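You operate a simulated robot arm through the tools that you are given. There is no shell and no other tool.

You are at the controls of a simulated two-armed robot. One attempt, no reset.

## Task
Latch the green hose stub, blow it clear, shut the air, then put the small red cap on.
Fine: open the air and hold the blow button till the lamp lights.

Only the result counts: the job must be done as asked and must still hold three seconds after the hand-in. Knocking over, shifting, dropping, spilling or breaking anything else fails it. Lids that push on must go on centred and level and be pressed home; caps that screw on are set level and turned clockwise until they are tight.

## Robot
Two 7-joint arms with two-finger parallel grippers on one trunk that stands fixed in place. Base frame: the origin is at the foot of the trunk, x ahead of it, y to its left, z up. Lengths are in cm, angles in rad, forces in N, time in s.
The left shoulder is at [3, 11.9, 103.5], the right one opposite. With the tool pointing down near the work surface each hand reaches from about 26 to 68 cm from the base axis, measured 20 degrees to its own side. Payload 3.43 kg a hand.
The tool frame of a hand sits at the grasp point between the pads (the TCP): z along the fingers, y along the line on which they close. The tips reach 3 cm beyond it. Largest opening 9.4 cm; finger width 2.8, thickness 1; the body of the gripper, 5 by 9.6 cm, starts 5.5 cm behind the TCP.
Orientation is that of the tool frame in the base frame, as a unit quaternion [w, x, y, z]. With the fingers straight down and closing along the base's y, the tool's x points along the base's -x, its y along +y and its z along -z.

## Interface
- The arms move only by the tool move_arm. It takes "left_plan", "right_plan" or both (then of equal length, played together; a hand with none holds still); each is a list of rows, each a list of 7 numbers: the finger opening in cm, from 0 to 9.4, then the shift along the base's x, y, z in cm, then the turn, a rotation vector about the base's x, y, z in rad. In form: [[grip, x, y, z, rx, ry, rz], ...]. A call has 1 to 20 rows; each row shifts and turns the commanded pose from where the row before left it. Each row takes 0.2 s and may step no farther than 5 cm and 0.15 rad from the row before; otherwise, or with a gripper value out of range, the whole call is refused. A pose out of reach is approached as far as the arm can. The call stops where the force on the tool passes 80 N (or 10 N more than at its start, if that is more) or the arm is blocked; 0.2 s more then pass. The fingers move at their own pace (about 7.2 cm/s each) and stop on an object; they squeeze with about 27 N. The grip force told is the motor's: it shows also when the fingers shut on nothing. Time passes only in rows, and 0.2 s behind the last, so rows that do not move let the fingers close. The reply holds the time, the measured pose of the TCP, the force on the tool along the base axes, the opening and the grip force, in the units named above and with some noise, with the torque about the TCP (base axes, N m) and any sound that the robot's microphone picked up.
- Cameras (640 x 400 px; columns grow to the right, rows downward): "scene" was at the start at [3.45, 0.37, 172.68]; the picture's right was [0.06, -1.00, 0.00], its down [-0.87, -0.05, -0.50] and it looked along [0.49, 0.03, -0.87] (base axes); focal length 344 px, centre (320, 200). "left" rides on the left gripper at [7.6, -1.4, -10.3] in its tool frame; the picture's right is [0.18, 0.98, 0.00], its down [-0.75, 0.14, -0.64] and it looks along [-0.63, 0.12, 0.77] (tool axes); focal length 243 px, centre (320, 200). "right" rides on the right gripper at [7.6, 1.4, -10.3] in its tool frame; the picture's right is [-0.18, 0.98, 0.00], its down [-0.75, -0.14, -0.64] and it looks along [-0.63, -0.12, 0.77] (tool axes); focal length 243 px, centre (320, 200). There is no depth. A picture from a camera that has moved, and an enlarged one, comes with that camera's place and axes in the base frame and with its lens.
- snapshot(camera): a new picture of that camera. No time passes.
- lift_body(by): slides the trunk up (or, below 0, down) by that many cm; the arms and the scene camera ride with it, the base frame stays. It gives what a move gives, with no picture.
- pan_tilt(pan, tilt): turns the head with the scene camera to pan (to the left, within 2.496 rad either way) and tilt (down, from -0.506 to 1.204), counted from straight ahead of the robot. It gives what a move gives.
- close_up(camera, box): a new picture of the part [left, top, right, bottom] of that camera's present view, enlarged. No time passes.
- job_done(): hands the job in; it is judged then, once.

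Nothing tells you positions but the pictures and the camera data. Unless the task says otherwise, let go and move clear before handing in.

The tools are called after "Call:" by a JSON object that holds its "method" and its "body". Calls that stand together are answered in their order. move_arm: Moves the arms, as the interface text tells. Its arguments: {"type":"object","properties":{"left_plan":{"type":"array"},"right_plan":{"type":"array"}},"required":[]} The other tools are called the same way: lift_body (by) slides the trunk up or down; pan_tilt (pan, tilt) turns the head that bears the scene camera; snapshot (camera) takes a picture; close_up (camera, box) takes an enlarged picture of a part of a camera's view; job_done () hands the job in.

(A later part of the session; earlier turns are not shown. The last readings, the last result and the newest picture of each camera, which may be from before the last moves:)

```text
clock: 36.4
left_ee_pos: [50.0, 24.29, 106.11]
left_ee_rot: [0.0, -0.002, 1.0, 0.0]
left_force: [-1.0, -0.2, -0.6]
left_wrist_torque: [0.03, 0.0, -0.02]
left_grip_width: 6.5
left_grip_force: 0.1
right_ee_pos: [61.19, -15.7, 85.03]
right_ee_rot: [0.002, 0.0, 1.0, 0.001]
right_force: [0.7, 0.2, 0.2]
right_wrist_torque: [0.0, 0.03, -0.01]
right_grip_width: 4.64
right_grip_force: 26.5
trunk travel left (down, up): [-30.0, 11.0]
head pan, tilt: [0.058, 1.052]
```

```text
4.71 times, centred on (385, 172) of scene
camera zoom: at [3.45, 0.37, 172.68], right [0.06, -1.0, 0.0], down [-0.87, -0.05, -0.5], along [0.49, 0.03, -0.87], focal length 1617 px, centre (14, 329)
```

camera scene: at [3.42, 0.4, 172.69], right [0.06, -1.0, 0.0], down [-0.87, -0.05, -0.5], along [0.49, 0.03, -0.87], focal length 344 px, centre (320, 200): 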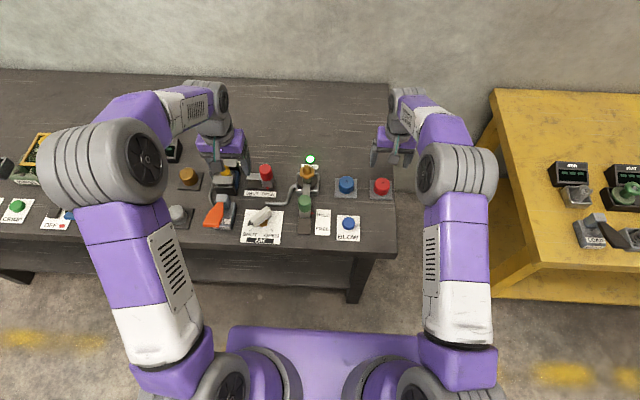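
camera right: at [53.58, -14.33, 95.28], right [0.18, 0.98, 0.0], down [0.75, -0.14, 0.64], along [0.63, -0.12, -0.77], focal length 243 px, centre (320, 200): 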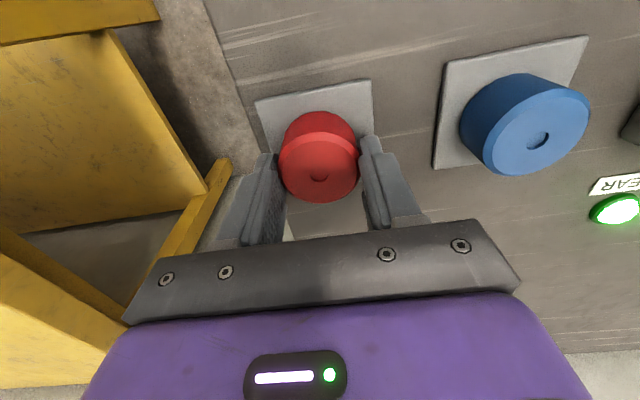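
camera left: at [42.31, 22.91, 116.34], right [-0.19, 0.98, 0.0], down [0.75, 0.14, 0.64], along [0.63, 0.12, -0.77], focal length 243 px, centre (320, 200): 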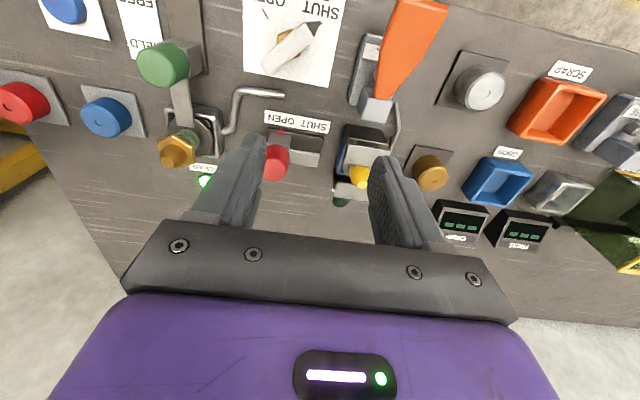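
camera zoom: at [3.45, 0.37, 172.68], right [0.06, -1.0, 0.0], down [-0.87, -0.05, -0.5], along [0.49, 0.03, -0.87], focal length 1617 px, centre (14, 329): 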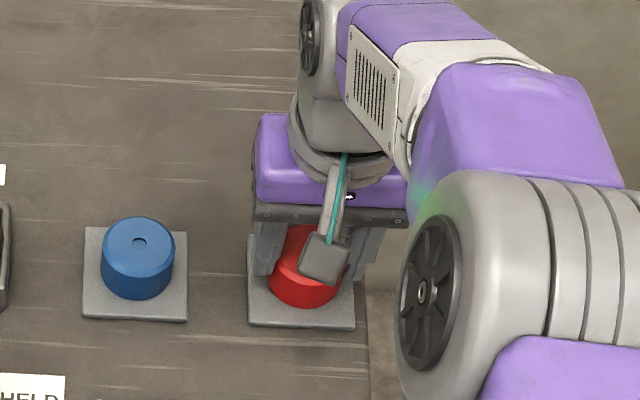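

The red cap is held at 4.64 cm. I'll zoom to see how it sits in the fingers, then lift a little and recheck.

Call:
{"method": "close_up", "body": {"camera": "right", "box": [250, 90, 390, 220]}}

Call:
{"method": "move_arm", "body": {"right_plan": [[4, 0, 0, 1, 0, 0, 0], [4, 0, 0, 2, 0, 0, 0], [4, 0, 0, 3, 0, 0, 0], [4, 0, 0, 4, 0, 0, 0], [4, 0, 0, 3, 0, 0, 0], [4, 0, 0, 0, 0, 0, 0]]}}

Call:
{"method": "close_up", "body": {"camera": "right", "box": [250, 90, 390, 220]}}

Call:
{"method": "close_up", "body": {"camera": "left", "box": [0, 0, 240, 200]}}

Call:
{"method": "close_up", "body": {"camera": "scene", "box": [280, 120, 430, 215]}}

```text
3.08 times, centred on (320, 155) of right
camera zoom: at [53.58, -14.33, 95.28], right [0.18, 0.98, 0.0], down [0.75, -0.14, 0.64], along [0.63, -0.12, -0.77], focal length 746 px, centre (320, 338)
```

zoom: 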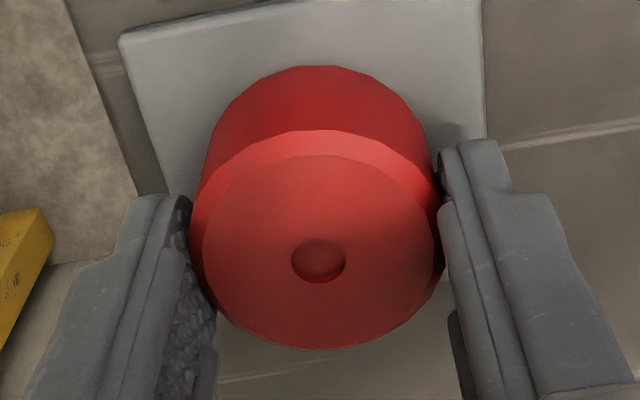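

```text
clock: 37.8
left_ee_pos: [49.93, 24.22, 106.14]
left_ee_rot: [0.0, -0.001, 1.0, 0.001]
left_force: [-0.9, 0.0, 0.8]
left_wrist_torque: [-0.03, -0.01, 0.0]
left_grip_width: 6.5
left_grip_force: 0.0
right_ee_pos: [61.41, -15.55, 97.82]
right_ee_rot: [0.0, 0.0, 1.0, 0.001]
right_force: [-0.2, -0.1, 0.4]
right_wrist_torque: [0.01, -0.02, 0.03]
right_grip_width: 4.69
right_grip_force: 27.5
trunk travel left (down, up): [-30.0, 11.0]
head pan, tilt: [0.058, 1.052]
```

```text
3.08 times, centred on (320, 155) of right
camera zoom: at [53.78, -14.33, 108.1], right [0.18, 0.98, 0.0], down [0.75, -0.14, 0.64], along [0.63, -0.12, -0.77], focal length 746 px, centre (320, 338)
```

zoom: 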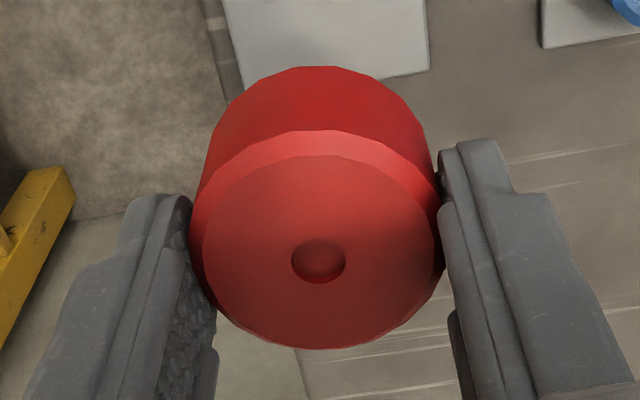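

```text
2.00 times, centred on (120, 100) of left
camera zoom: at [42.36, 22.89, 116.32], right [-0.19, 0.98, 0.0], down [0.75, 0.14, 0.64], along [0.63, 0.12, -0.77], focal length 485 px, centre (720, 400)
```

zoom: 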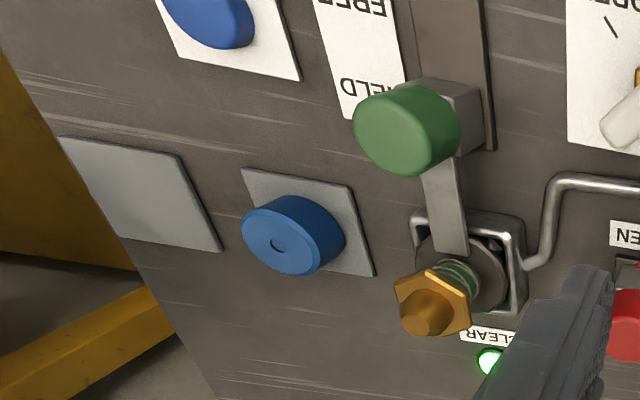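

```text
4.21 times, centred on (355, 168) of scene
camera zoom: at [3.5, 0.35, 172.68], right [0.06, -1.0, 0.0], down [-0.87, -0.05, -0.5], along [0.49, 0.03, -0.87], focal length 1447 px, centre (173, 337)
```

zoom: 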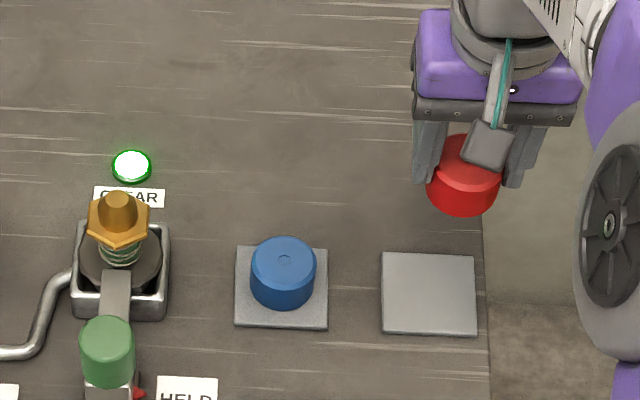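

The cap is held centred and level, with its top about 1.2 cm below the TCP. Now I carry it across to above the stub at (60.9, 7.5), staying high.

Call:
{"method": "move_arm", "body": {"right_plan": [[4, 0, 3, 0.5, 0, 0, 0], [4, 0, 4, 0, 0, 0, 0], [4, 0, 4, 0, 0, 0, 0], [4, 0, 4, 0, 0, 0, 0], [4, -0.2, 4, 0, 0, 0, 0], [4, -0.2, 4, 0, 0, 0, 0], [4, 0, 0, 0, 0, 0, 0], [4, 0, 0, 0, 0, 0, 0]]}}

Call:
{"method": "snapshot", "body": {"camera": "right"}}

Call:
{"method": "close_up", "body": {"camera": "left", "box": [80, 60, 260, 210]}}

Call:
{"method": "close_up", "body": {"camera": "scene", "box": [270, 120, 350, 200]}}

```text
clock: 39.6
left_ee_pos: [49.88, 24.44, 106.09]
left_ee_rot: [0.0, 0.0, 1.0, 0.0]
left_force: [1.0, 0.7, 0.4]
left_wrist_torque: [-0.06, 0.01, -0.01]
left_grip_width: 6.52
left_grip_force: 0.2
right_ee_pos: [60.42, 7.52, 98.69]
right_ee_rot: [0.0, 0.001, 1.0, 0.001]
right_force: [0.3, 0.0, -1.1]
right_wrist_torque: [0.0, -0.02, 0.0]
right_grip_width: 4.71
right_grip_force: 26.7
right hand out of reach, approached as far as the arm can: row 6
trunk travel left (down, up): [-30.0, 11.0]
head pan, tilt: [0.058, 1.052]
```

```text
taken
camera right: at [52.74, 8.79, 108.91], right [0.18, 0.98, 0.0], down [0.75, -0.14, 0.64], along [0.63, -0.12, -0.77], focal length 243 px, centre (320, 200)
```

right: 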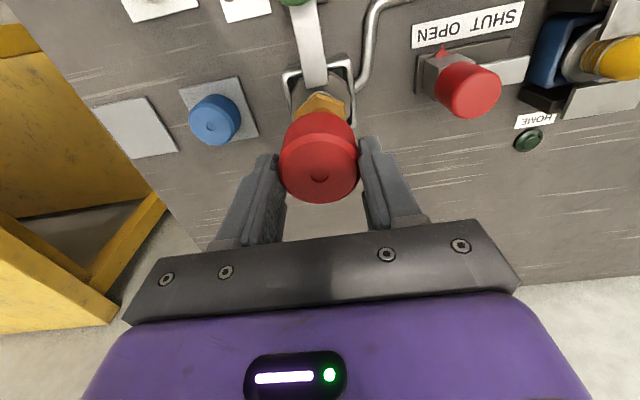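

```text
2.67 times, centred on (170, 135) of left
camera zoom: at [42.36, 22.95, 116.31], right [-0.19, 0.98, 0.0], down [0.75, 0.14, 0.64], along [0.63, 0.12, -0.77], focal length 647 px, centre (720, 373)
```

zoom: 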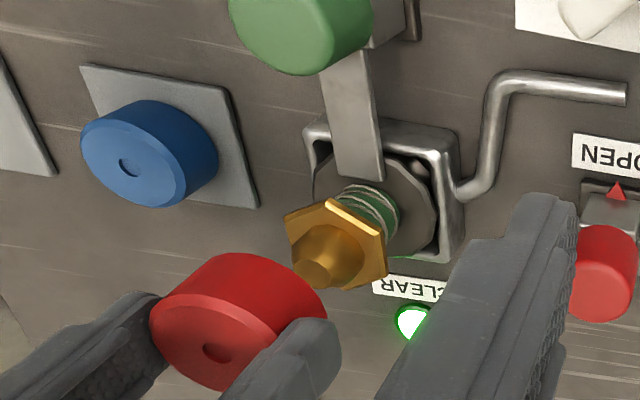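

```text
5.00 times, centred on (310, 160) of scene
camera zoom: at [3.5, 0.44, 172.68], right [0.06, -1.0, 0.0], down [-0.87, -0.05, -0.5], along [0.49, 0.03, -0.87], focal length 1718 px, centre (370, 400)
```

zoom: 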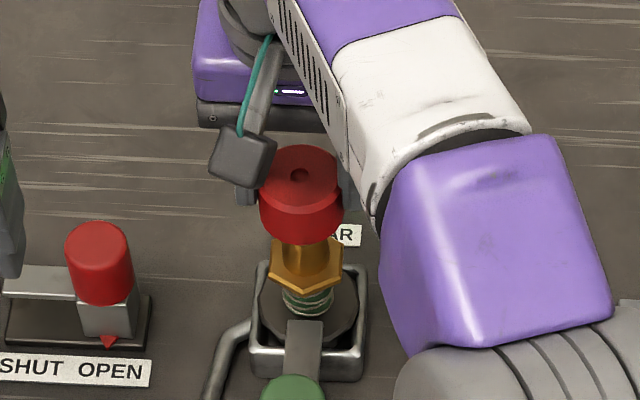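

The right arm is at its reach limit there (x=60.4 vs 60.9 needed). Raising the trunk brings the shoulder nearer wrist height and extends the reach, so I'll lift the trunk 8 cm and then bring the hand back down.

Call:
{"method": "lift_body", "body": {"by": 8}}

```text
clock: 40.8
left_ee_pos: [49.91, 24.3, 114.12]
left_ee_rot: [0.0, -0.001, 1.0, 0.0]
left_force: [0.3, 0.0, 0.9]
left_wrist_torque: [0.0, 0.0, -0.02]
left_grip_width: 6.52
left_grip_force: 0.0
right_ee_pos: [60.26, 7.5, 106.64]
right_ee_rot: [0.001, 0.0, 1.0, 0.001]
right_force: [-0.3, 0.1, 0.4]
right_wrist_torque: [-0.01, 0.0, 0.02]
right_grip_width: 4.73
right_grip_force: 27.5
trunk travel left (down, up): [-38.0, 3.0]
head pan, tilt: [0.058, 1.052]
```

Trunk raised. Lowering the right hand back to z≈98.5 and checking where x ends up.

Call:
{"method": "move_arm", "body": {"right_plan": [[4, 0, 0, -2.5, 0, 0, 0], [4, 0, 0, -2.5, 0, 0, 0], [4, 0, 0, -2.5, 0, 0, 0], [4, 0.3, 0, -0.5, 0, 0, 0], [4, 0, 0, 0, 0, 0, 0]]}}

Call:
{"method": "snapshot", "body": {"camera": "right"}}

Call:
{"method": "close_up", "body": {"camera": "left", "box": [80, 60, 260, 210]}}

Call:
{"method": "close_up", "body": {"camera": "scene", "box": [270, 130, 350, 210]}}

```text
clock: 42.0
left_ee_pos: [49.86, 24.21, 114.18]
left_ee_rot: [0.0, 0.0, 1.0, -0.001]
left_force: [0.2, 0.2, -0.3]
left_wrist_torque: [-0.02, -0.01, -0.01]
left_grip_width: 6.49
left_grip_force: 0.0
right_ee_pos: [59.98, 7.29, 98.73]
right_ee_rot: [0.001, 0.0, 1.0, 0.001]
right_force: [-0.1, 0.0, -0.7]
right_wrist_torque: [-0.02, -0.04, -0.03]
right_grip_width: 4.71
right_grip_force: 27.1
right hand out of reach, approached as far as the arm can: row 3
trunk travel left (down, up): [-38.0, 3.0]
head pan, tilt: [0.058, 1.052]
```

```text
taken
camera right: at [52.39, 8.56, 109.05], right [0.18, 0.98, 0.0], down [0.75, -0.14, 0.64], along [0.63, -0.12, -0.77], focal length 243 px, centre (320, 200)
```

right: 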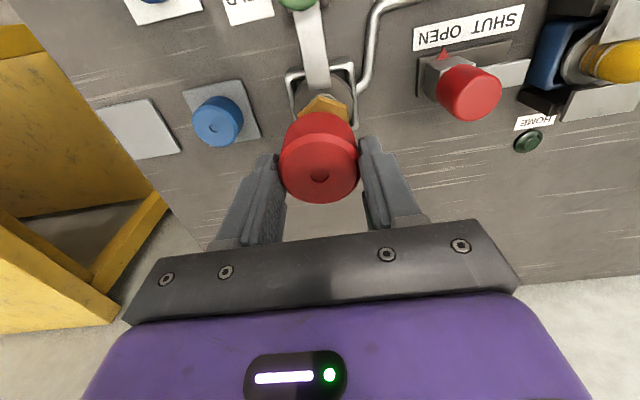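

```text
2.67 times, centred on (170, 135) of left
camera zoom: at [42.32, 22.91, 124.33], right [-0.19, 0.98, 0.0], down [0.75, 0.14, 0.64], along [0.63, 0.12, -0.77], focal length 647 px, centre (720, 373)
```

zoom: 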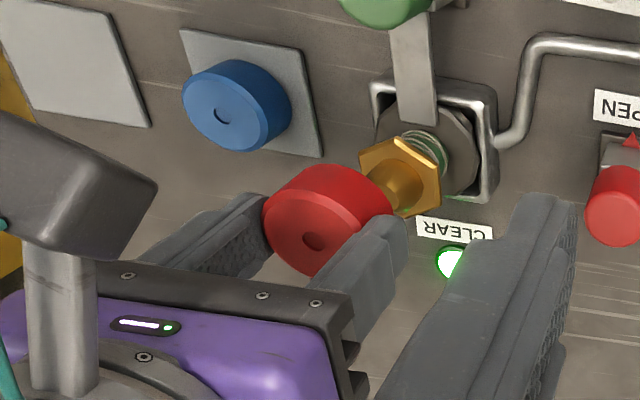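

```text
5.00 times, centred on (310, 170) of scene
camera zoom: at [3.45, 0.37, 180.68], right [0.06, -1.0, 0.0], down [-0.87, -0.05, -0.5], along [0.49, 0.03, -0.87], focal length 1718 px, centre (370, 350)
```

zoom: 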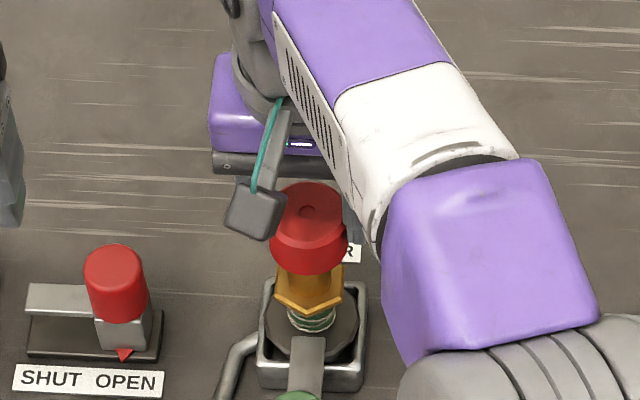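

Raising the trunk didn't help (x fell to 60.0), so the limit seems to be a joint limit reaching across with this wrist yaw. The cap's yaw doesn't matter, so I'll try turning the hand counter-clockwise, a more natural wrist angle, and then reaching forward.

Call:
{"method": "move_arm", "body": {"right_plan": [[4, 0, 0, 0.5, 0, 0, 0.13], [4, 0, 0, 0, 0, 0, 0.13], [4, 0, 0, 0, 0, 0, 0.13], [4, 0.3, 0, 0, 0, 0, 0], [4, 0.3, 0, 0, 0, 0, 0], [4, 0, 0, 0, 0, 0, 0]]}}

```text
clock: 43.4
left_ee_pos: [49.88, 24.43, 114.12]
left_ee_rot: [0.0, -0.001, 1.0, 0.0]
left_force: [1.1, 0.0, -0.2]
left_wrist_torque: [0.01, -0.01, 0.0]
left_grip_width: 6.51
left_grip_force: 0.0
right_ee_pos: [60.05, 7.16, 99.43]
right_ee_rot: [0.001, -0.194, 0.981, 0.001]
right_force: [-0.3, -0.5, -0.2]
right_wrist_torque: [0.02, 0.02, 0.01]
right_grip_width: 4.69
right_grip_force: 27.3
right hand out of reach, approached as far as the arm can: row 5
trunk travel left (down, up): [-38.0, 3.0]
head pan, tilt: [0.058, 1.052]
```

Reach is still limited to about x=60. I'll look at the arm posture before choosing between lowering the trunk and handing the cap over to the left arm.

Call:
{"method": "snapshot", "body": {"camera": "scene"}}

```text
taken
camera scene: at [3.45, 0.37, 180.68], right [0.06, -1.0, 0.0], down [-0.87, -0.05, -0.5], along [0.49, 0.03, -0.87], focal length 344 px, centre (320, 200)
```

scene: 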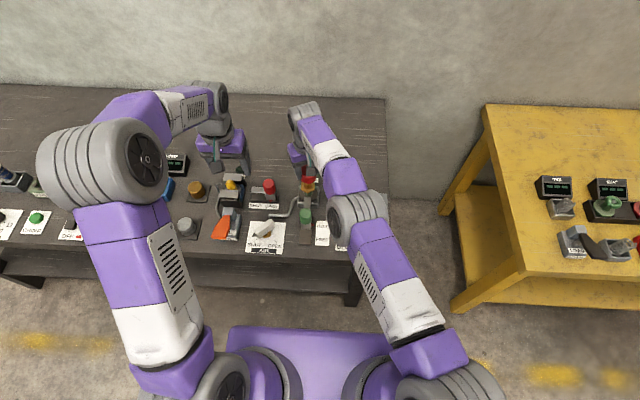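

The right arm is nearly straight, so it truly can't reach the stub with margin, while the left arm can do so comfortably. I'll hand the cap over: the right hand sets it down on bare bench near (52, -13), and the left hand picks it up from there. First I move the right hand away from the stub.

Call:
{"method": "move_arm", "body": {"right_plan": [[4, -0.5, -0.5, 1.5, 0, 0, 0], [4, -1.5, -3.9, 0, 0, 0, -0.13], [4, -1.5, -3.9, 0, 0, 0, -0.13], [4, -1.5, -3.9, 0, 0, 0, -0.13], [4, -1.5, -3.9, 0, 0, 0, 0], [4, -1.5, -3.9, 0, 0, 0, 0], [4, 0, 0, 0, 0, 0, 0]]}}

Call:
{"method": "lift_body", "body": {"by": -8}}

Call:
{"method": "snapshot", "body": {"camera": "right"}}

Call:
{"method": "snapshot", "body": {"camera": "scene"}}

```text
clock: 45.0
left_ee_pos: [49.9, 24.35, 114.12]
left_ee_rot: [0.0, -0.001, 1.0, 0.0]
left_force: [0.0, 0.1, 0.3]
left_wrist_torque: [-0.04, 0.01, -0.03]
left_grip_width: 6.49
left_grip_force: 0.1
right_ee_pos: [51.82, -12.58, 100.79]
right_ee_rot: [0.001, 0.0, 1.0, 0.001]
right_force: [-0.5, -0.4, -0.1]
right_wrist_torque: [-0.05, -0.02, 0.0]
right_grip_width: 4.64
right_grip_force: 27.2
trunk travel left (down, up): [-38.0, 3.0]
head pan, tilt: [0.058, 1.052]
```

```text
clock: 46.1
left_ee_pos: [49.87, 24.25, 106.1]
left_ee_rot: [0.0, -0.002, 1.0, 0.001]
left_force: [0.7, -0.8, -0.9]
left_wrist_torque: [-0.04, 0.01, 0.01]
left_grip_width: 6.51
left_grip_force: 0.0
right_ee_pos: [51.8, -12.53, 92.68]
right_ee_rot: [0.001, 0.001, 1.0, 0.001]
right_force: [0.2, -0.5, -0.2]
right_wrist_torque: [-0.06, 0.0, 0.01]
right_grip_width: 4.69
right_grip_force: 26.9
trunk travel left (down, up): [-30.0, 11.0]
head pan, tilt: [0.058, 1.052]
```

```text
taken
camera right: at [44.18, -11.22, 103.01], right [0.18, 0.98, 0.0], down [0.75, -0.14, 0.64], along [0.63, -0.12, -0.77], focal length 243 px, centre (320, 200)
```

right: 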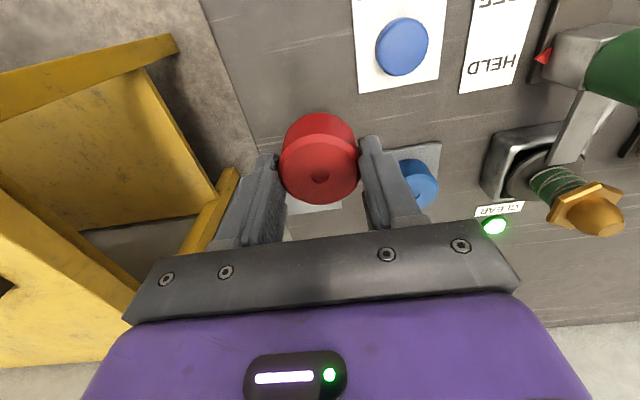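

```text
taken
camera scene: at [3.42, 0.36, 172.7], right [0.06, -1.0, 0.0], down [-0.87, -0.05, -0.5], along [0.49, 0.03, -0.87], focal length 344 px, centre (320, 200)
```

scene: 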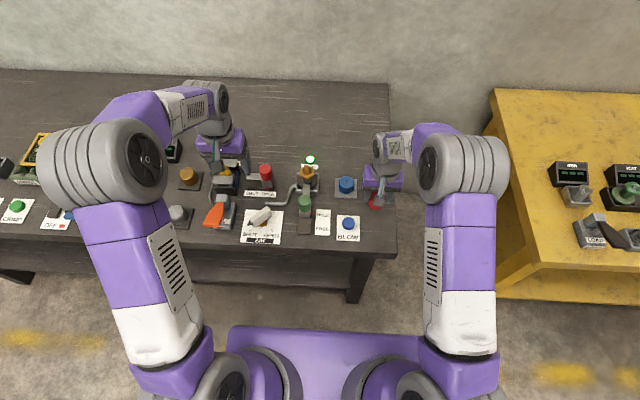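

Clear bench under the cap here. Lowering it onto the bench, slow at the end to feel contact.

Call:
{"method": "move_arm", "body": {"right_plan": [[4, 0, 0, -3, 0, 0, 0], [4, 0, 0, -2.5, 0, 0, 0], [4, 0, 0, -1.5, 0, 0, 0], [4, 0, 0, -0.6, 0, 0, 0], [4, 0, 0, -0.2, 0, 0, 0], [4, 0, 0, 0, 0, 0, 0]]}}

Call:
{"method": "close_up", "body": {"camera": "scene", "box": [330, 170, 420, 250]}}

```text
clock: 47.5
left_ee_pos: [49.85, 24.34, 106.3]
left_ee_rot: [0.001, -0.001, 1.0, 0.001]
left_force: [0.1, 0.0, 0.6]
left_wrist_torque: [0.03, -0.03, -0.03]
left_grip_width: 6.49
left_grip_force: 0.0
right_ee_pos: [51.68, -12.39, 85.04]
right_ee_rot: [0.001, 0.001, 1.0, 0.001]
right_force: [-0.3, -1.0, -0.6]
right_wrist_torque: [-0.02, -0.01, -0.01]
right_grip_width: 4.69
right_grip_force: 27.1
trunk travel left (down, up): [-30.0, 11.0]
head pan, tilt: [0.058, 1.052]
```

```text
5.00 times, centred on (375, 210) of scene
camera zoom: at [3.45, 0.37, 172.68], right [0.06, -1.0, 0.0], down [-0.87, -0.05, -0.5], along [0.49, 0.03, -0.87], focal length 1718 px, centre (45, 150)
```

zoom: 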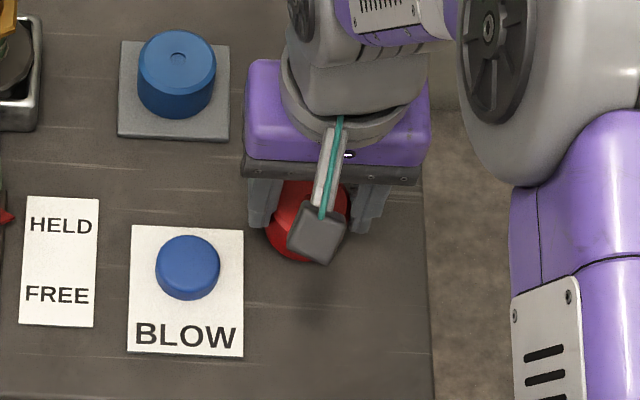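

Still just above the bench. Lowering in 0.15 cm steps until contact shows.

Call:
{"method": "move_arm", "body": {"right_plan": [[4, 0, 0, -0.15, 0, 0, 0], [4, 0, 0, -0.15, 0, 0, 0], [4, 0, 0, -0.1, 0, 0, 0], [4, 0, 0, 0, 0, 0, 0]]}}

```text
clock: 48.5
left_ee_pos: [49.86, 24.41, 106.04]
left_ee_rot: [0.0, 0.0, 1.0, 0.0]
left_force: [0.4, 0.1, 0.8]
left_wrist_torque: [0.05, 0.01, 0.02]
left_grip_width: 6.51
left_grip_force: 0.1
right_ee_pos: [51.67, -12.45, 84.44]
right_ee_rot: [0.001, 0.0, 1.0, 0.001]
right_force: [-0.2, 1.2, -0.7]
right_wrist_torque: [0.01, -0.02, -0.03]
right_grip_width: 4.66
right_grip_force: 26.8
trunk travel left (down, up): [-30.0, 11.0]
head pan, tilt: [0.058, 1.052]
```

Call:
{"method": "move_arm", "body": {"right_plan": [[4, 0, 0, -0.1, 0, 0, 0], [4, 0, 0, -0.1, 0, 0, 0], [4, 0, 0, 0, 0, 0, 0]]}}

Call:
{"method": "snapshot", "body": {"camera": "right"}}

```text
clock: 49.3
left_ee_pos: [49.87, 24.36, 106.23]
left_ee_rot: [0.0, -0.001, 1.0, 0.0]
left_force: [0.0, -0.6, 0.5]
left_wrist_torque: [0.0, 0.02, 0.01]
left_grip_width: 6.49
left_grip_force: 0.1
right_ee_pos: [51.76, -12.42, 84.37]
right_ee_rot: [0.002, 0.0, 1.0, 0.0]
right_force: [-2.1, 0.0, 6.9]
right_wrist_torque: [-0.1, 0.02, -0.02]
right_grip_width: 4.69
right_grip_force: 27.4
trunk travel left (down, up): [-30.0, 11.0]
head pan, tilt: [0.058, 1.052]
```

```text
taken
camera right: at [44.15, -11.15, 94.65], right [0.18, 0.98, 0.0], down [0.75, -0.14, 0.64], along [0.63, -0.12, -0.77], focal length 243 px, centre (320, 200)
```

right: 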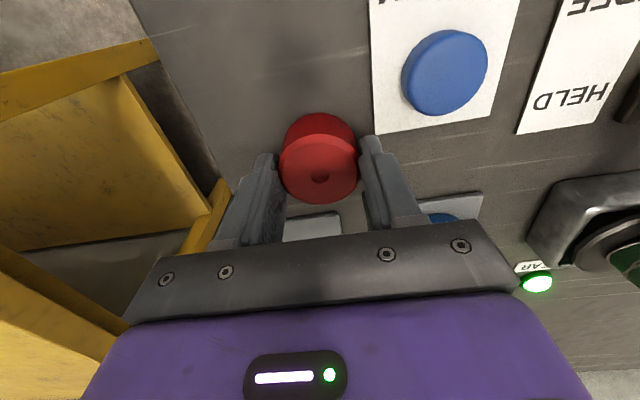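

The cap is resting on the bench (6.9 N contact). Releasing, lifting straight up, then retreating the right hand to the right, well out of the way.

Call:
{"method": "move_arm", "body": {"right_plan": [[5.5, 0, 0, 0.05, 0, 0, 0], [7, 0, 0, 0, 0, 0, 0], [7.5, 0, 0, 0, 0, 0, 0], [7.5, 0, 0, 2, 0, 0, 0], [7.5, 0, 0, 4, 0, 0, 0], [7.5, 0, 0, 4.5, 0, 0, 0], [7.5, -1, -2, 4, 0, 0, 0], [7.5, -2, -3, 3, 0, 0, 0], [7.5, -3, -3.5, 2, 0, 0, 0], [7.5, -3, -3.5, 2, 0, 0, 0], [7.5, -3, -3.5, 1, 0, 0, 0]]}}

Call:
{"method": "snapshot", "body": {"camera": "scene"}}

Call:
{"method": "close_up", "body": {"camera": "scene", "box": [330, 170, 420, 250]}}

Call:
{"method": "close_up", "body": {"camera": "right", "box": [250, 0, 500, 180]}}

```text
refused: row 9 steps farther than a row can; nothing moved
```

```text
taken
camera scene: at [3.36, 0.39, 172.69], right [0.06, -1.0, 0.0], down [-0.87, -0.05, -0.5], along [0.5, 0.03, -0.87], focal length 344 px, centre (320, 200)
```

scene: 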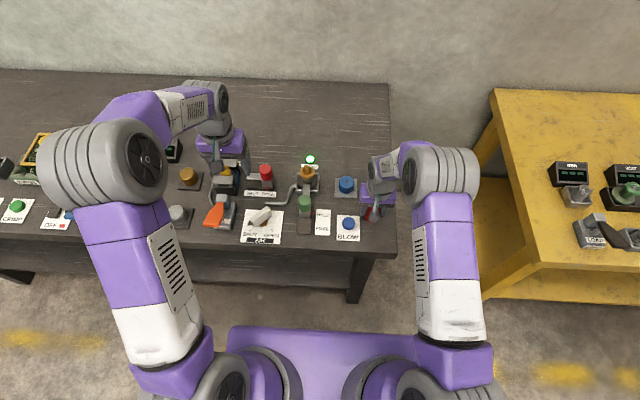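

```text
5.00 times, centred on (375, 210) of scene
camera zoom: at [3.36, 0.39, 172.69], right [0.06, -1.0, 0.0], down [-0.87, -0.05, -0.5], along [0.5, 0.03, -0.87], focal length 1718 px, centre (45, 150)
```

zoom: 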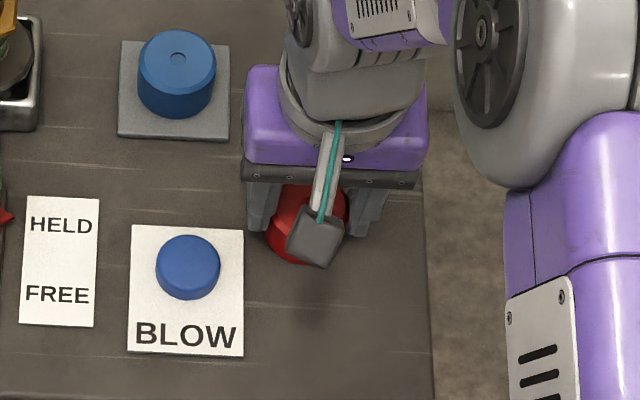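

```text
2.22 times, centred on (375, 90) of right
camera zoom: at [44.15, -11.15, 94.65], right [0.18, 0.98, 0.0], down [0.75, -0.14, 0.64], along [0.63, -0.12, -0.77], focal length 539 px, centre (198, 444)
```

zoom: 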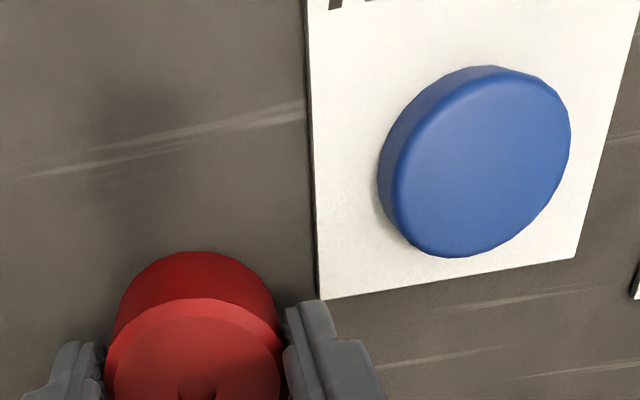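

One row was too long; nothing moved. Repeating with shorter steps.

Call:
{"method": "move_arm", "body": {"right_plan": [[5.5, 0, 0, 0.05, 0, 0, 0], [7, 0, 0, 0, 0, 0, 0], [7, 0, 0, 0, 0, 0, 0], [7, 0, 0, 2, 0, 0, 0], [7, 0, 0, 4, 0, 0, 0], [7, 0, 0, 4.5, 0, 0, 0], [7, -1, -2, 4, 0, 0, 0], [7, -2, -3, 2, 0, 0, 0], [7, -2.5, -3.5, 2, 0, 0, 0], [7, -2.5, -3.5, 2, 0, 0, 0], [7, -2.5, -3.5, 1, 0, 0, 0], [7, -2.5, -3.5, 1, 0, 0, 0]]}}

Call:
{"method": "snapshot", "body": {"camera": "scene"}}

Call:
{"method": "close_up", "body": {"camera": "scene", "box": [330, 170, 420, 250]}}

Call:
{"method": "snapshot", "body": {"camera": "right"}}

```text
clock: 51.9
left_ee_pos: [49.8, 24.31, 106.23]
left_ee_rot: [0.002, -0.001, 1.0, 0.0]
left_force: [-0.1, -0.8, -0.2]
left_wrist_torque: [-0.02, -0.03, 0.0]
left_grip_width: 6.5
left_grip_force: 0.1
right_ee_pos: [38.38, -31.64, 106.58]
right_ee_rot: [0.001, 0.0, 1.0, 0.001]
right_force: [-0.7, 0.0, 0.3]
right_wrist_torque: [0.01, -0.04, 0.01]
right_grip_width: 6.99
right_grip_force: 0.0
trunk travel left (down, up): [-30.0, 11.0]
head pan, tilt: [0.058, 1.052]
```

```text
taken
camera scene: at [3.33, 0.29, 172.69], right [0.06, -1.0, 0.0], down [-0.87, -0.05, -0.5], along [0.5, 0.03, -0.87], focal length 344 px, centre (320, 200)
```

scene: 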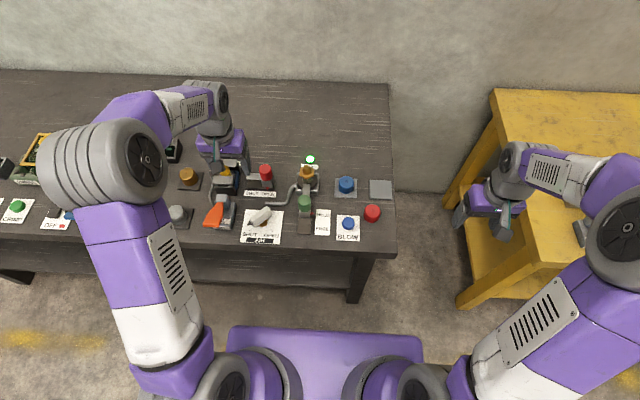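

```text
5.00 times, centred on (375, 210) of scene
camera zoom: at [3.33, 0.29, 172.69], right [0.06, -1.0, 0.0], down [-0.87, -0.05, -0.5], along [0.5, 0.03, -0.87], focal length 1718 px, centre (45, 150)
```

zoom: 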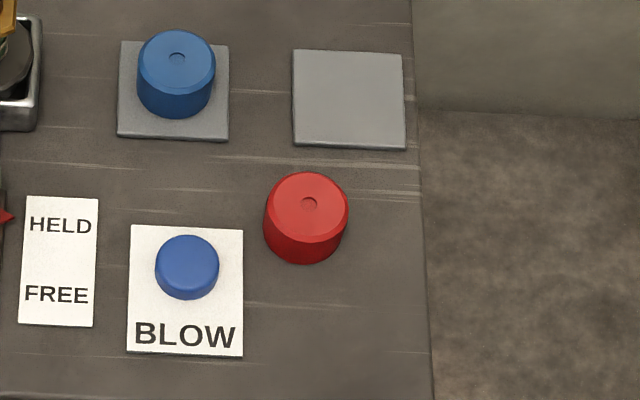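

```text
taken
camera right: at [30.84, -30.36, 116.79], right [0.18, 0.98, 0.0], down [0.75, -0.14, 0.64], along [0.63, -0.12, -0.77], focal length 243 px, centre (320, 200)
```

right: 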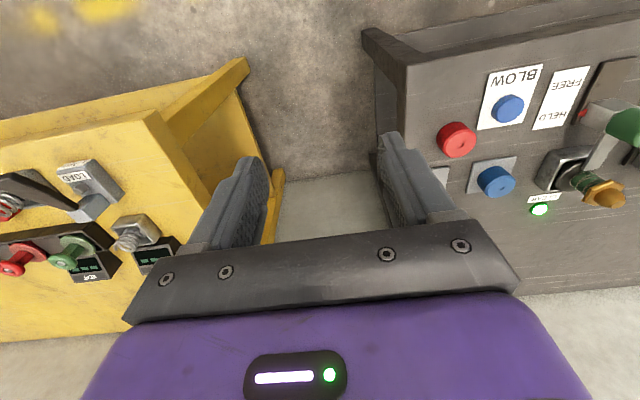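

The cap stands upright on the bench at about (51.8, -12.4). Now I bring the left hand across above it.

Call:
{"method": "move_arm", "body": {"left_plan": [[7, 0.2, -4.5, -0.5, 0, 0, 0], [7, 0.2, -4.5, -0.5, 0, 0, 0], [7, 0.2, -4.5, -0.5, 0, 0, 0], [7, 0.2, -4.5, -0.5, 0, 0, 0], [7, 0.2, -4.5, -0.5, 0, 0, 0], [7, 0.3, -4.5, -0.5, 0, 0, 0], [7, 0.3, -4.5, -1, 0, 0, 0], [7, 0.3, -4.5, -2, 0, 0, 0], [7, 0, -0.7, -2, 0, 0, 0], [7, 0, 0, 0, 0, 0, 0]]}}

Call:
{"method": "snapshot", "body": {"camera": "left"}}

Call:
{"method": "snapshot", "body": {"camera": "scene"}}

```text
clock: 54.1
left_ee_pos: [52.12, -12.43, 98.01]
left_ee_rot: [0.0, -0.001, 1.0, 0.0]
left_force: [0.9, 1.2, 0.7]
left_wrist_torque: [-0.01, 0.0, 0.01]
left_grip_width: 7.01
left_grip_force: 0.1
right_ee_pos: [38.62, -31.58, 106.37]
right_ee_rot: [0.001, 0.0, 1.0, 0.001]
right_force: [0.3, 0.8, 0.3]
right_wrist_torque: [-0.05, 0.0, 0.0]
right_grip_width: 7.0
right_grip_force: 0.0
trunk travel left (down, up): [-30.0, 11.0]
head pan, tilt: [0.058, 1.052]
```

```text
taken
camera left: at [44.56, -13.86, 108.25], right [-0.19, 0.98, 0.0], down [0.75, 0.14, 0.64], along [0.63, 0.12, -0.77], focal length 243 px, centre (320, 200)
```

left: 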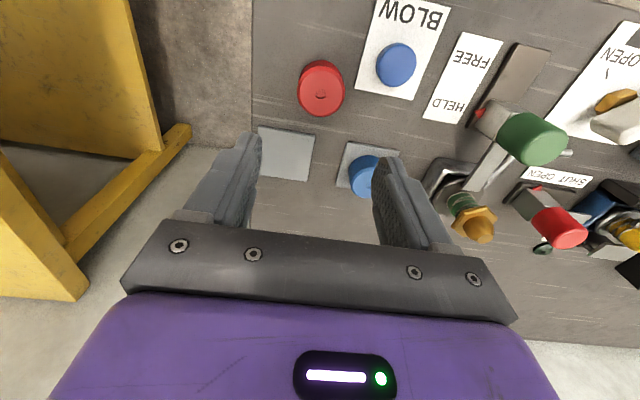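

```text
taken
camera scene: at [3.44, 0.32, 172.69], right [0.06, -1.0, 0.0], down [-0.87, -0.05, -0.5], along [0.49, 0.03, -0.87], focal length 344 px, centre (320, 200)
```

scene: 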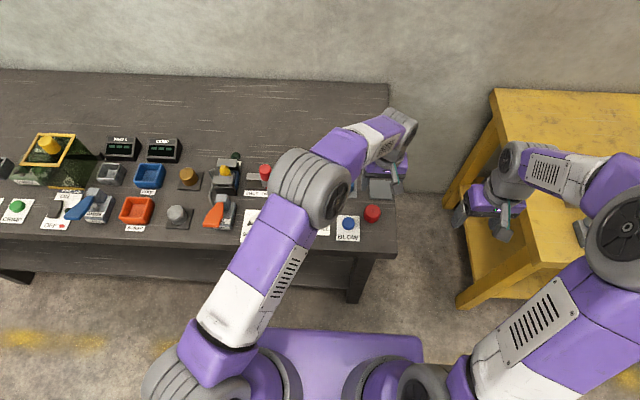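

The left hand is above the cap. Descending partway and rechecking centring.

Call:
{"method": "move_arm", "body": {"left_plan": [[7, -0.3, 0.05, -2, 0, 0, 0], [7, 0, 0, -3, 0, 0, 0], [7, 0, 0, -4, 0, 0, 0], [7, 0, 0, 0, 0, 0, 0]]}}

Call:
{"method": "close_up", "body": {"camera": "left", "box": [230, 80, 410, 230]}}

Call:
{"method": "close_up", "body": {"camera": "scene", "box": [300, 110, 430, 250]}}

```text
clock: 55.1
left_ee_pos: [51.92, -12.34, 89.03]
left_ee_rot: [0.0, -0.001, 1.0, 0.0]
left_force: [-0.5, 0.6, -0.4]
left_wrist_torque: [0.0, -0.02, -0.01]
left_grip_width: 6.98
left_grip_force: 0.2
right_ee_pos: [38.49, -31.59, 106.55]
right_ee_rot: [0.001, 0.0, 1.0, 0.001]
right_force: [-0.7, 0.0, 0.3]
right_wrist_torque: [-0.01, -0.01, 0.01]
right_grip_width: 6.98
right_grip_force: 0.0
trunk travel left (down, up): [-30.0, 11.0]
head pan, tilt: [0.058, 1.052]
```

```text
2.67 times, centred on (320, 155) of left
camera zoom: at [44.24, -13.71, 99.27], right [-0.19, 0.98, 0.0], down [0.75, 0.14, 0.64], along [0.63, 0.12, -0.77], focal length 647 px, centre (320, 320)
```

zoom: 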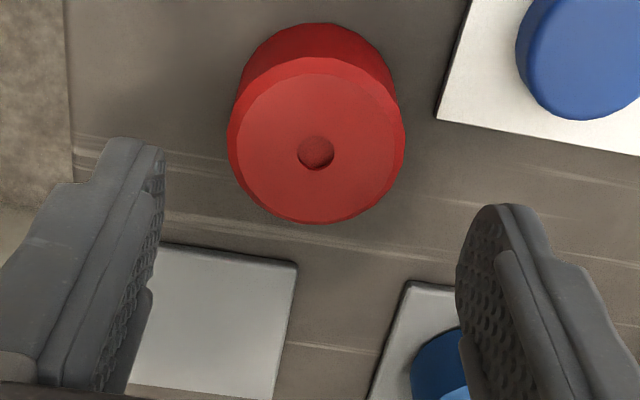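

```text
2.86 times, centred on (365, 180) of scene
camera zoom: at [3.39, 0.38, 172.69], right [0.06, -1.0, 0.0], down [-0.87, -0.05, -0.5], along [0.49, 0.03, -0.87], focal length 982 px, centre (191, 257)
```

zoom: 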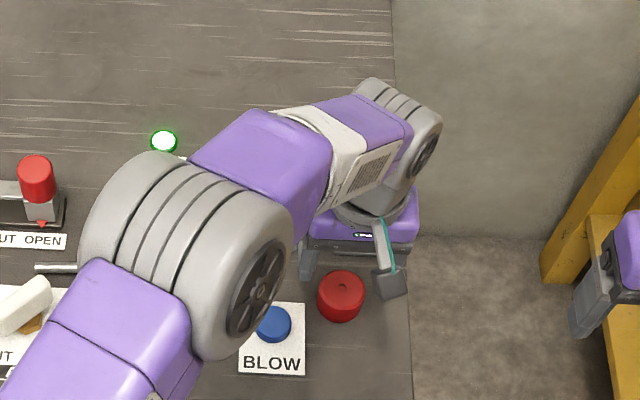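

The cap is nearly centred between the left fingers. Small correction, descend and grip.

Call:
{"method": "move_arm", "body": {"left_plan": [[7, -0.13, -0.1, -1.5, 0, 0, 0], [7, 0, 0, -2, 0, 0, 0], [7, 0, 0, -0.9, 0, 0, 0], [6, 0, 0, 0, 0, 0, 0], [5, 0, 0, 0, 0, 0, 0], [4, 0, 0, 0, 0, 0, 0], [4, 0, 0, 0, 0, 0, 0], [4, 0, 0, 0, 0, 0, 0]]}}

Call:
{"method": "close_up", "body": {"camera": "left", "box": [230, 80, 410, 230]}}

Call:
{"method": "snapshot", "body": {"camera": "scene"}}

Call:
{"method": "snapshot", "body": {"camera": "right"}}

```text
clock: 56.9
left_ee_pos: [51.53, -12.53, 84.67]
left_ee_rot: [0.0, -0.001, 1.0, 0.0]
left_force: [-0.1, 0.6, -0.4]
left_wrist_torque: [-0.01, -0.03, 0.02]
left_grip_width: 4.67
left_grip_force: 27.1
right_ee_pos: [38.43, -31.61, 106.47]
right_ee_rot: [0.001, 0.0, 1.0, 0.001]
right_force: [-0.1, -0.1, -0.3]
right_wrist_torque: [-0.02, 0.0, 0.02]
right_grip_width: 7.01
right_grip_force: 0.1
trunk travel left (down, up): [-30.0, 11.0]
head pan, tilt: [0.058, 1.052]
```

```text
2.67 times, centred on (320, 155) of left
camera zoom: at [43.95, -13.89, 94.95], right [-0.19, 0.98, 0.0], down [0.75, 0.14, 0.64], along [0.63, 0.12, -0.77], focal length 647 px, centre (320, 320)
```

zoom: 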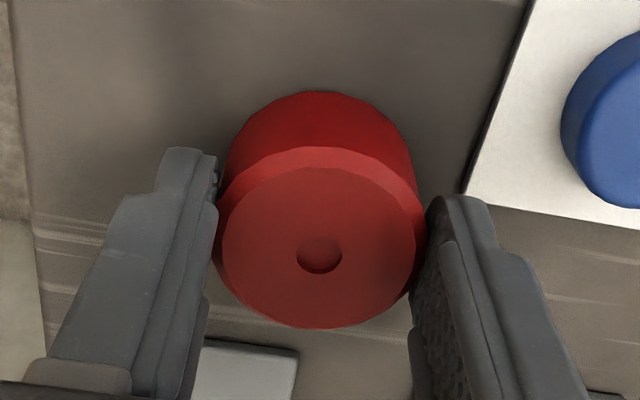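

```text
taken
camera scene: at [3.45, 0.37, 172.68], right [0.06, -1.0, 0.0], down [-0.87, -0.05, -0.5], along [0.49, 0.03, -0.87], focal length 344 px, centre (320, 200)
```

scene: 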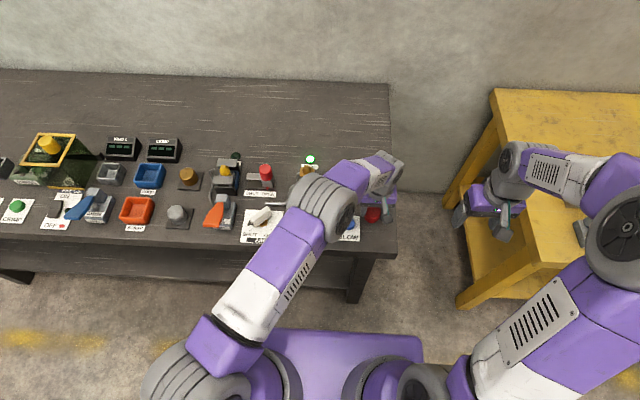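

```text
taken
camera right: at [30.96, -30.29, 116.76], right [0.18, 0.98, 0.0], down [0.75, -0.14, 0.64], along [0.63, -0.12, -0.77], focal length 243 px, centre (320, 200)
```

right: 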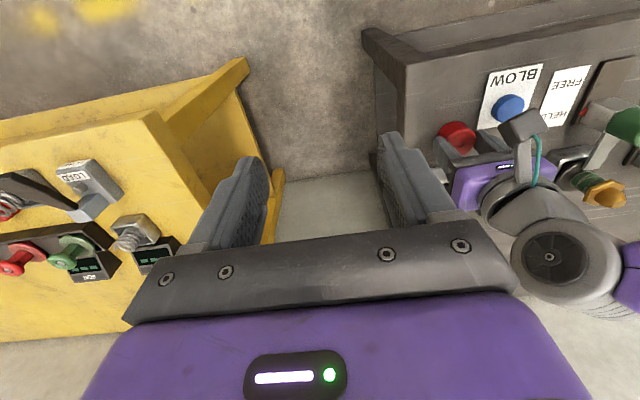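

The left hand holds the cap (4.67 cm), with the cap centre about 0.2 cm ahead of the TCP. Lifting and carrying it to above the stub, TCP target (60.7, 7.5).

Call:
{"method": "move_arm", "body": {"left_plan": [[4, 0, 0, 1, 0, 0, 0], [4, 0, 0, 3, 0, 0, 0], [4, 0, 0, 4, 0, 0, 0], [4, 0, 0, 4, 0, 0, 0], [4, 0.5, 1, 2.5, 0, 0, 0], [4, 1.8, 3.8, 0, 0, 0, 0], [4, 1.8, 3.8, 0, 0, 0, 0], [4, 1.8, 3.8, 0, 0, 0, 0], [4, 1.8, 3.8, 0, 0, 0, 0], [4, 1.5, 3.8, 0, 0, 0, 0], [4, 0, 0, 0, 0, 0, 0], [4, 0, 0, 0, 0, 0, 0]]}}

Call:
{"method": "snapshot", "body": {"camera": "left"}}

Call:
{"method": "snapshot", "body": {"camera": "scene"}}

Call:
{"method": "close_up", "body": {"camera": "scene", "box": [270, 120, 350, 200]}}

```text
clock: 59.5
left_ee_pos: [60.42, 7.69, 99.07]
left_ee_rot: [-0.001, -0.001, 1.0, 0.0]
left_force: [-0.4, 0.2, 0.3]
left_wrist_torque: [0.02, 0.01, -0.01]
left_grip_width: 4.7
left_grip_force: 26.7
right_ee_pos: [38.52, -31.48, 106.46]
right_ee_rot: [0.001, 0.0, 1.0, 0.001]
right_force: [0.5, 0.3, 0.7]
right_wrist_torque: [0.02, -0.02, 0.0]
right_grip_width: 7.02
right_grip_force: 0.1
trunk travel left (down, up): [-30.0, 11.0]
head pan, tilt: [0.058, 1.052]
```

```text
taken
camera left: at [52.78, 6.27, 109.27], right [-0.19, 0.98, 0.0], down [0.75, 0.14, 0.64], along [0.63, 0.12, -0.77], focal length 243 px, centre (320, 200)
```

left: 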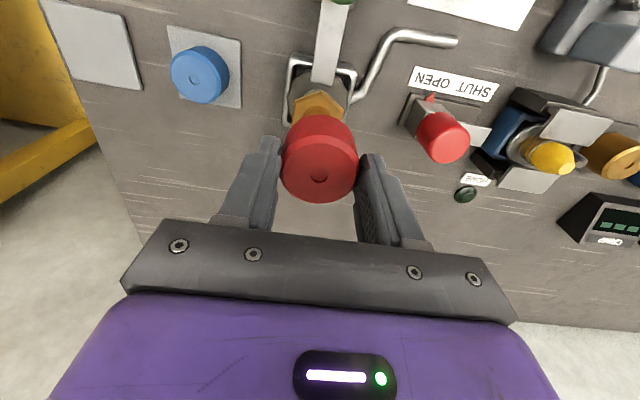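

```text
taken
camera scene: at [3.47, 0.44, 172.68], right [0.06, -1.0, 0.0], down [-0.87, -0.05, -0.5], along [0.49, 0.03, -0.87], focal length 344 px, centre (320, 200)
```

scene: 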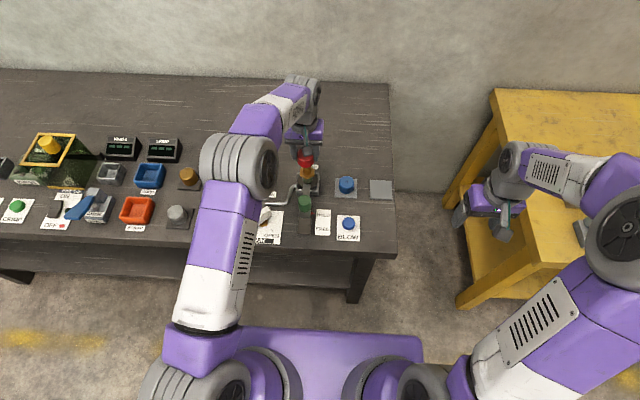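

```text
5.00 times, centred on (310, 160) of scene
camera zoom: at [3.47, 0.44, 172.68], right [0.06, -1.0, 0.0], down [-0.87, -0.05, -0.5], along [0.49, 0.03, -0.87], focal length 1718 px, centre (370, 400)
```

zoom: 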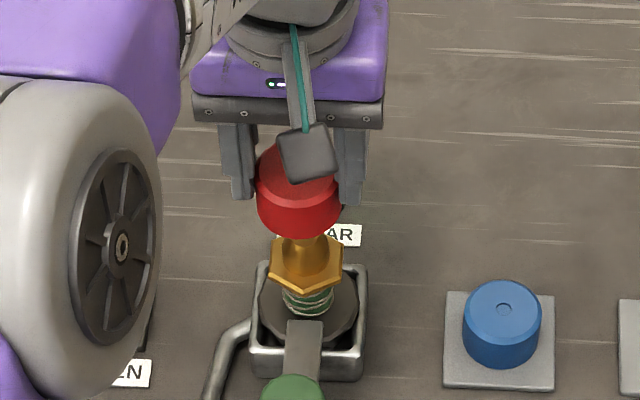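

Left arm reached it without trouble. I'll bring the right hand to a side-viewing spot to check alignment from another angle before lowering.

Call:
{"method": "move_arm", "body": {"right_plan": [[7, 1.9, 3.5, -0.6, 0, 0, 0], [7, 1.9, 3.5, -0.6, 0, 0, 0], [7, 1.9, 3.5, -0.6, 0, 0, 0], [7, 1.9, 3.5, -0.6, 0, 0, 0], [7, 1.9, 3.5, -0.6, 0, 0, 0], [7, 0, 0, 0, 0, 0, 0]]}}

Call:
{"method": "snapshot", "body": {"camera": "right"}}

Call:
{"method": "close_up", "body": {"camera": "left", "box": [250, 60, 390, 210]}}

Call:
{"method": "close_up", "body": {"camera": "right", "box": [460, 100, 600, 220]}}

Call:
{"method": "close_up", "body": {"camera": "scene", "box": [290, 140, 330, 190]}}

```text
clock: 60.9
left_ee_pos: [60.26, 7.54, 99.12]
left_ee_rot: [0.0, -0.001, 1.0, 0.001]
left_force: [-1.5, -0.6, 0.3]
left_wrist_torque: [0.02, -0.01, -0.01]
left_grip_width: 4.68
left_grip_force: 27.0
right_ee_pos: [48.27, -13.91, 103.83]
right_ee_rot: [0.001, 0.0, 1.0, 0.001]
right_force: [0.3, -0.2, 0.4]
right_wrist_torque: [0.0, -0.02, 0.04]
right_grip_width: 7.0
right_grip_force: 0.2
trunk travel left (down, up): [-30.0, 11.0]
head pan, tilt: [0.058, 1.052]
```

```text
taken
camera right: at [40.68, -12.63, 114.07], right [0.18, 0.98, 0.0], down [0.75, -0.14, 0.64], along [0.63, -0.12, -0.77], focal length 243 px, centre (320, 200)
```

right: 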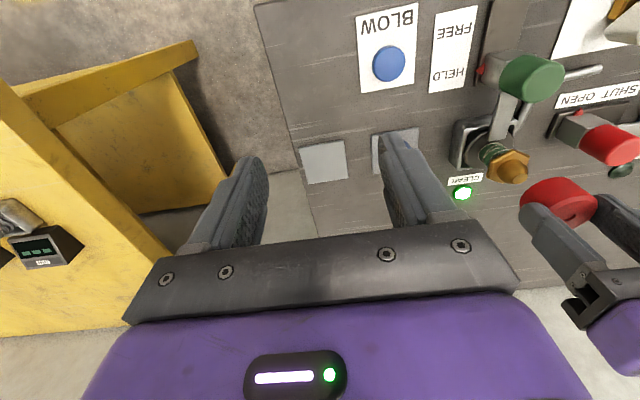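

```text
2.67 times, centred on (320, 135) of left
camera zoom: at [52.73, 6.15, 109.3], right [-0.19, 0.98, 0.0], down [0.75, 0.14, 0.64], along [0.63, 0.12, -0.77], focal length 647 px, centre (320, 373)
```

zoom: 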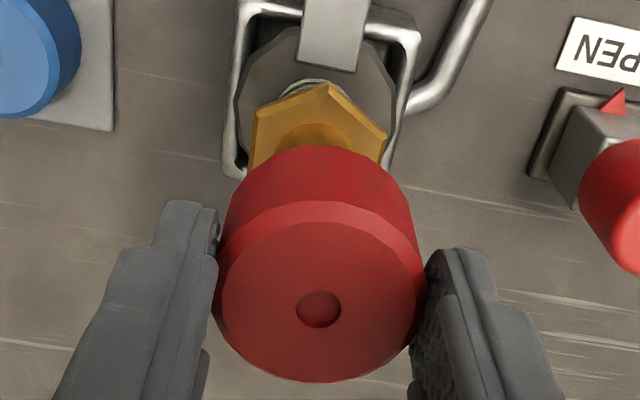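

```text
3.33 times, centred on (530, 160) of right
camera zoom: at [40.68, -12.63, 114.07], right [0.18, 0.98, 0.0], down [0.75, -0.14, 0.64], along [0.63, -0.12, -0.77], focal length 809 px, centre (-380, 333)
```

zoom: 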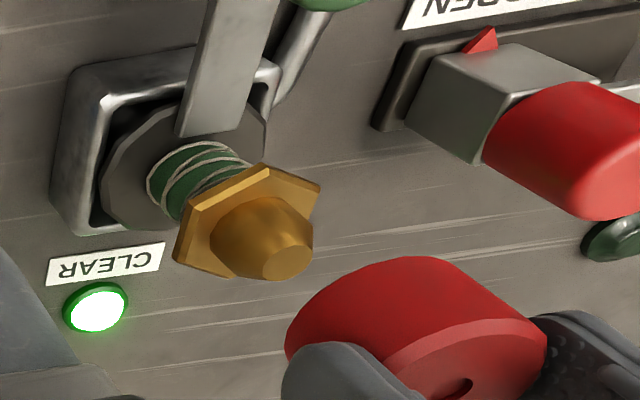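

```text
8.00 times, centred on (310, 165) of scene
camera zoom: at [3.4, 0.29, 172.69], right [0.06, -1.0, 0.0], down [-0.87, -0.05, -0.5], along [0.49, 0.03, -0.87], focal length 2749 px, centre (400, 480)
```

zoom: 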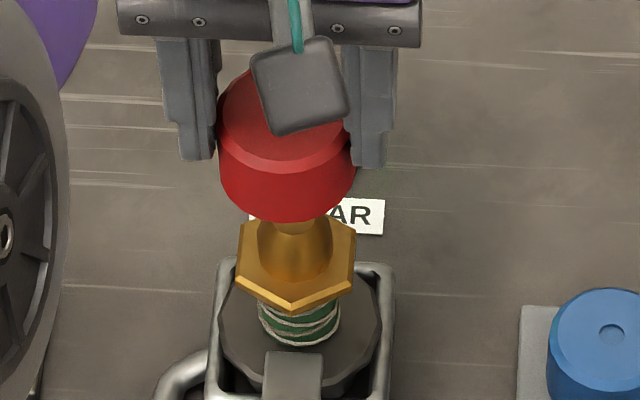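

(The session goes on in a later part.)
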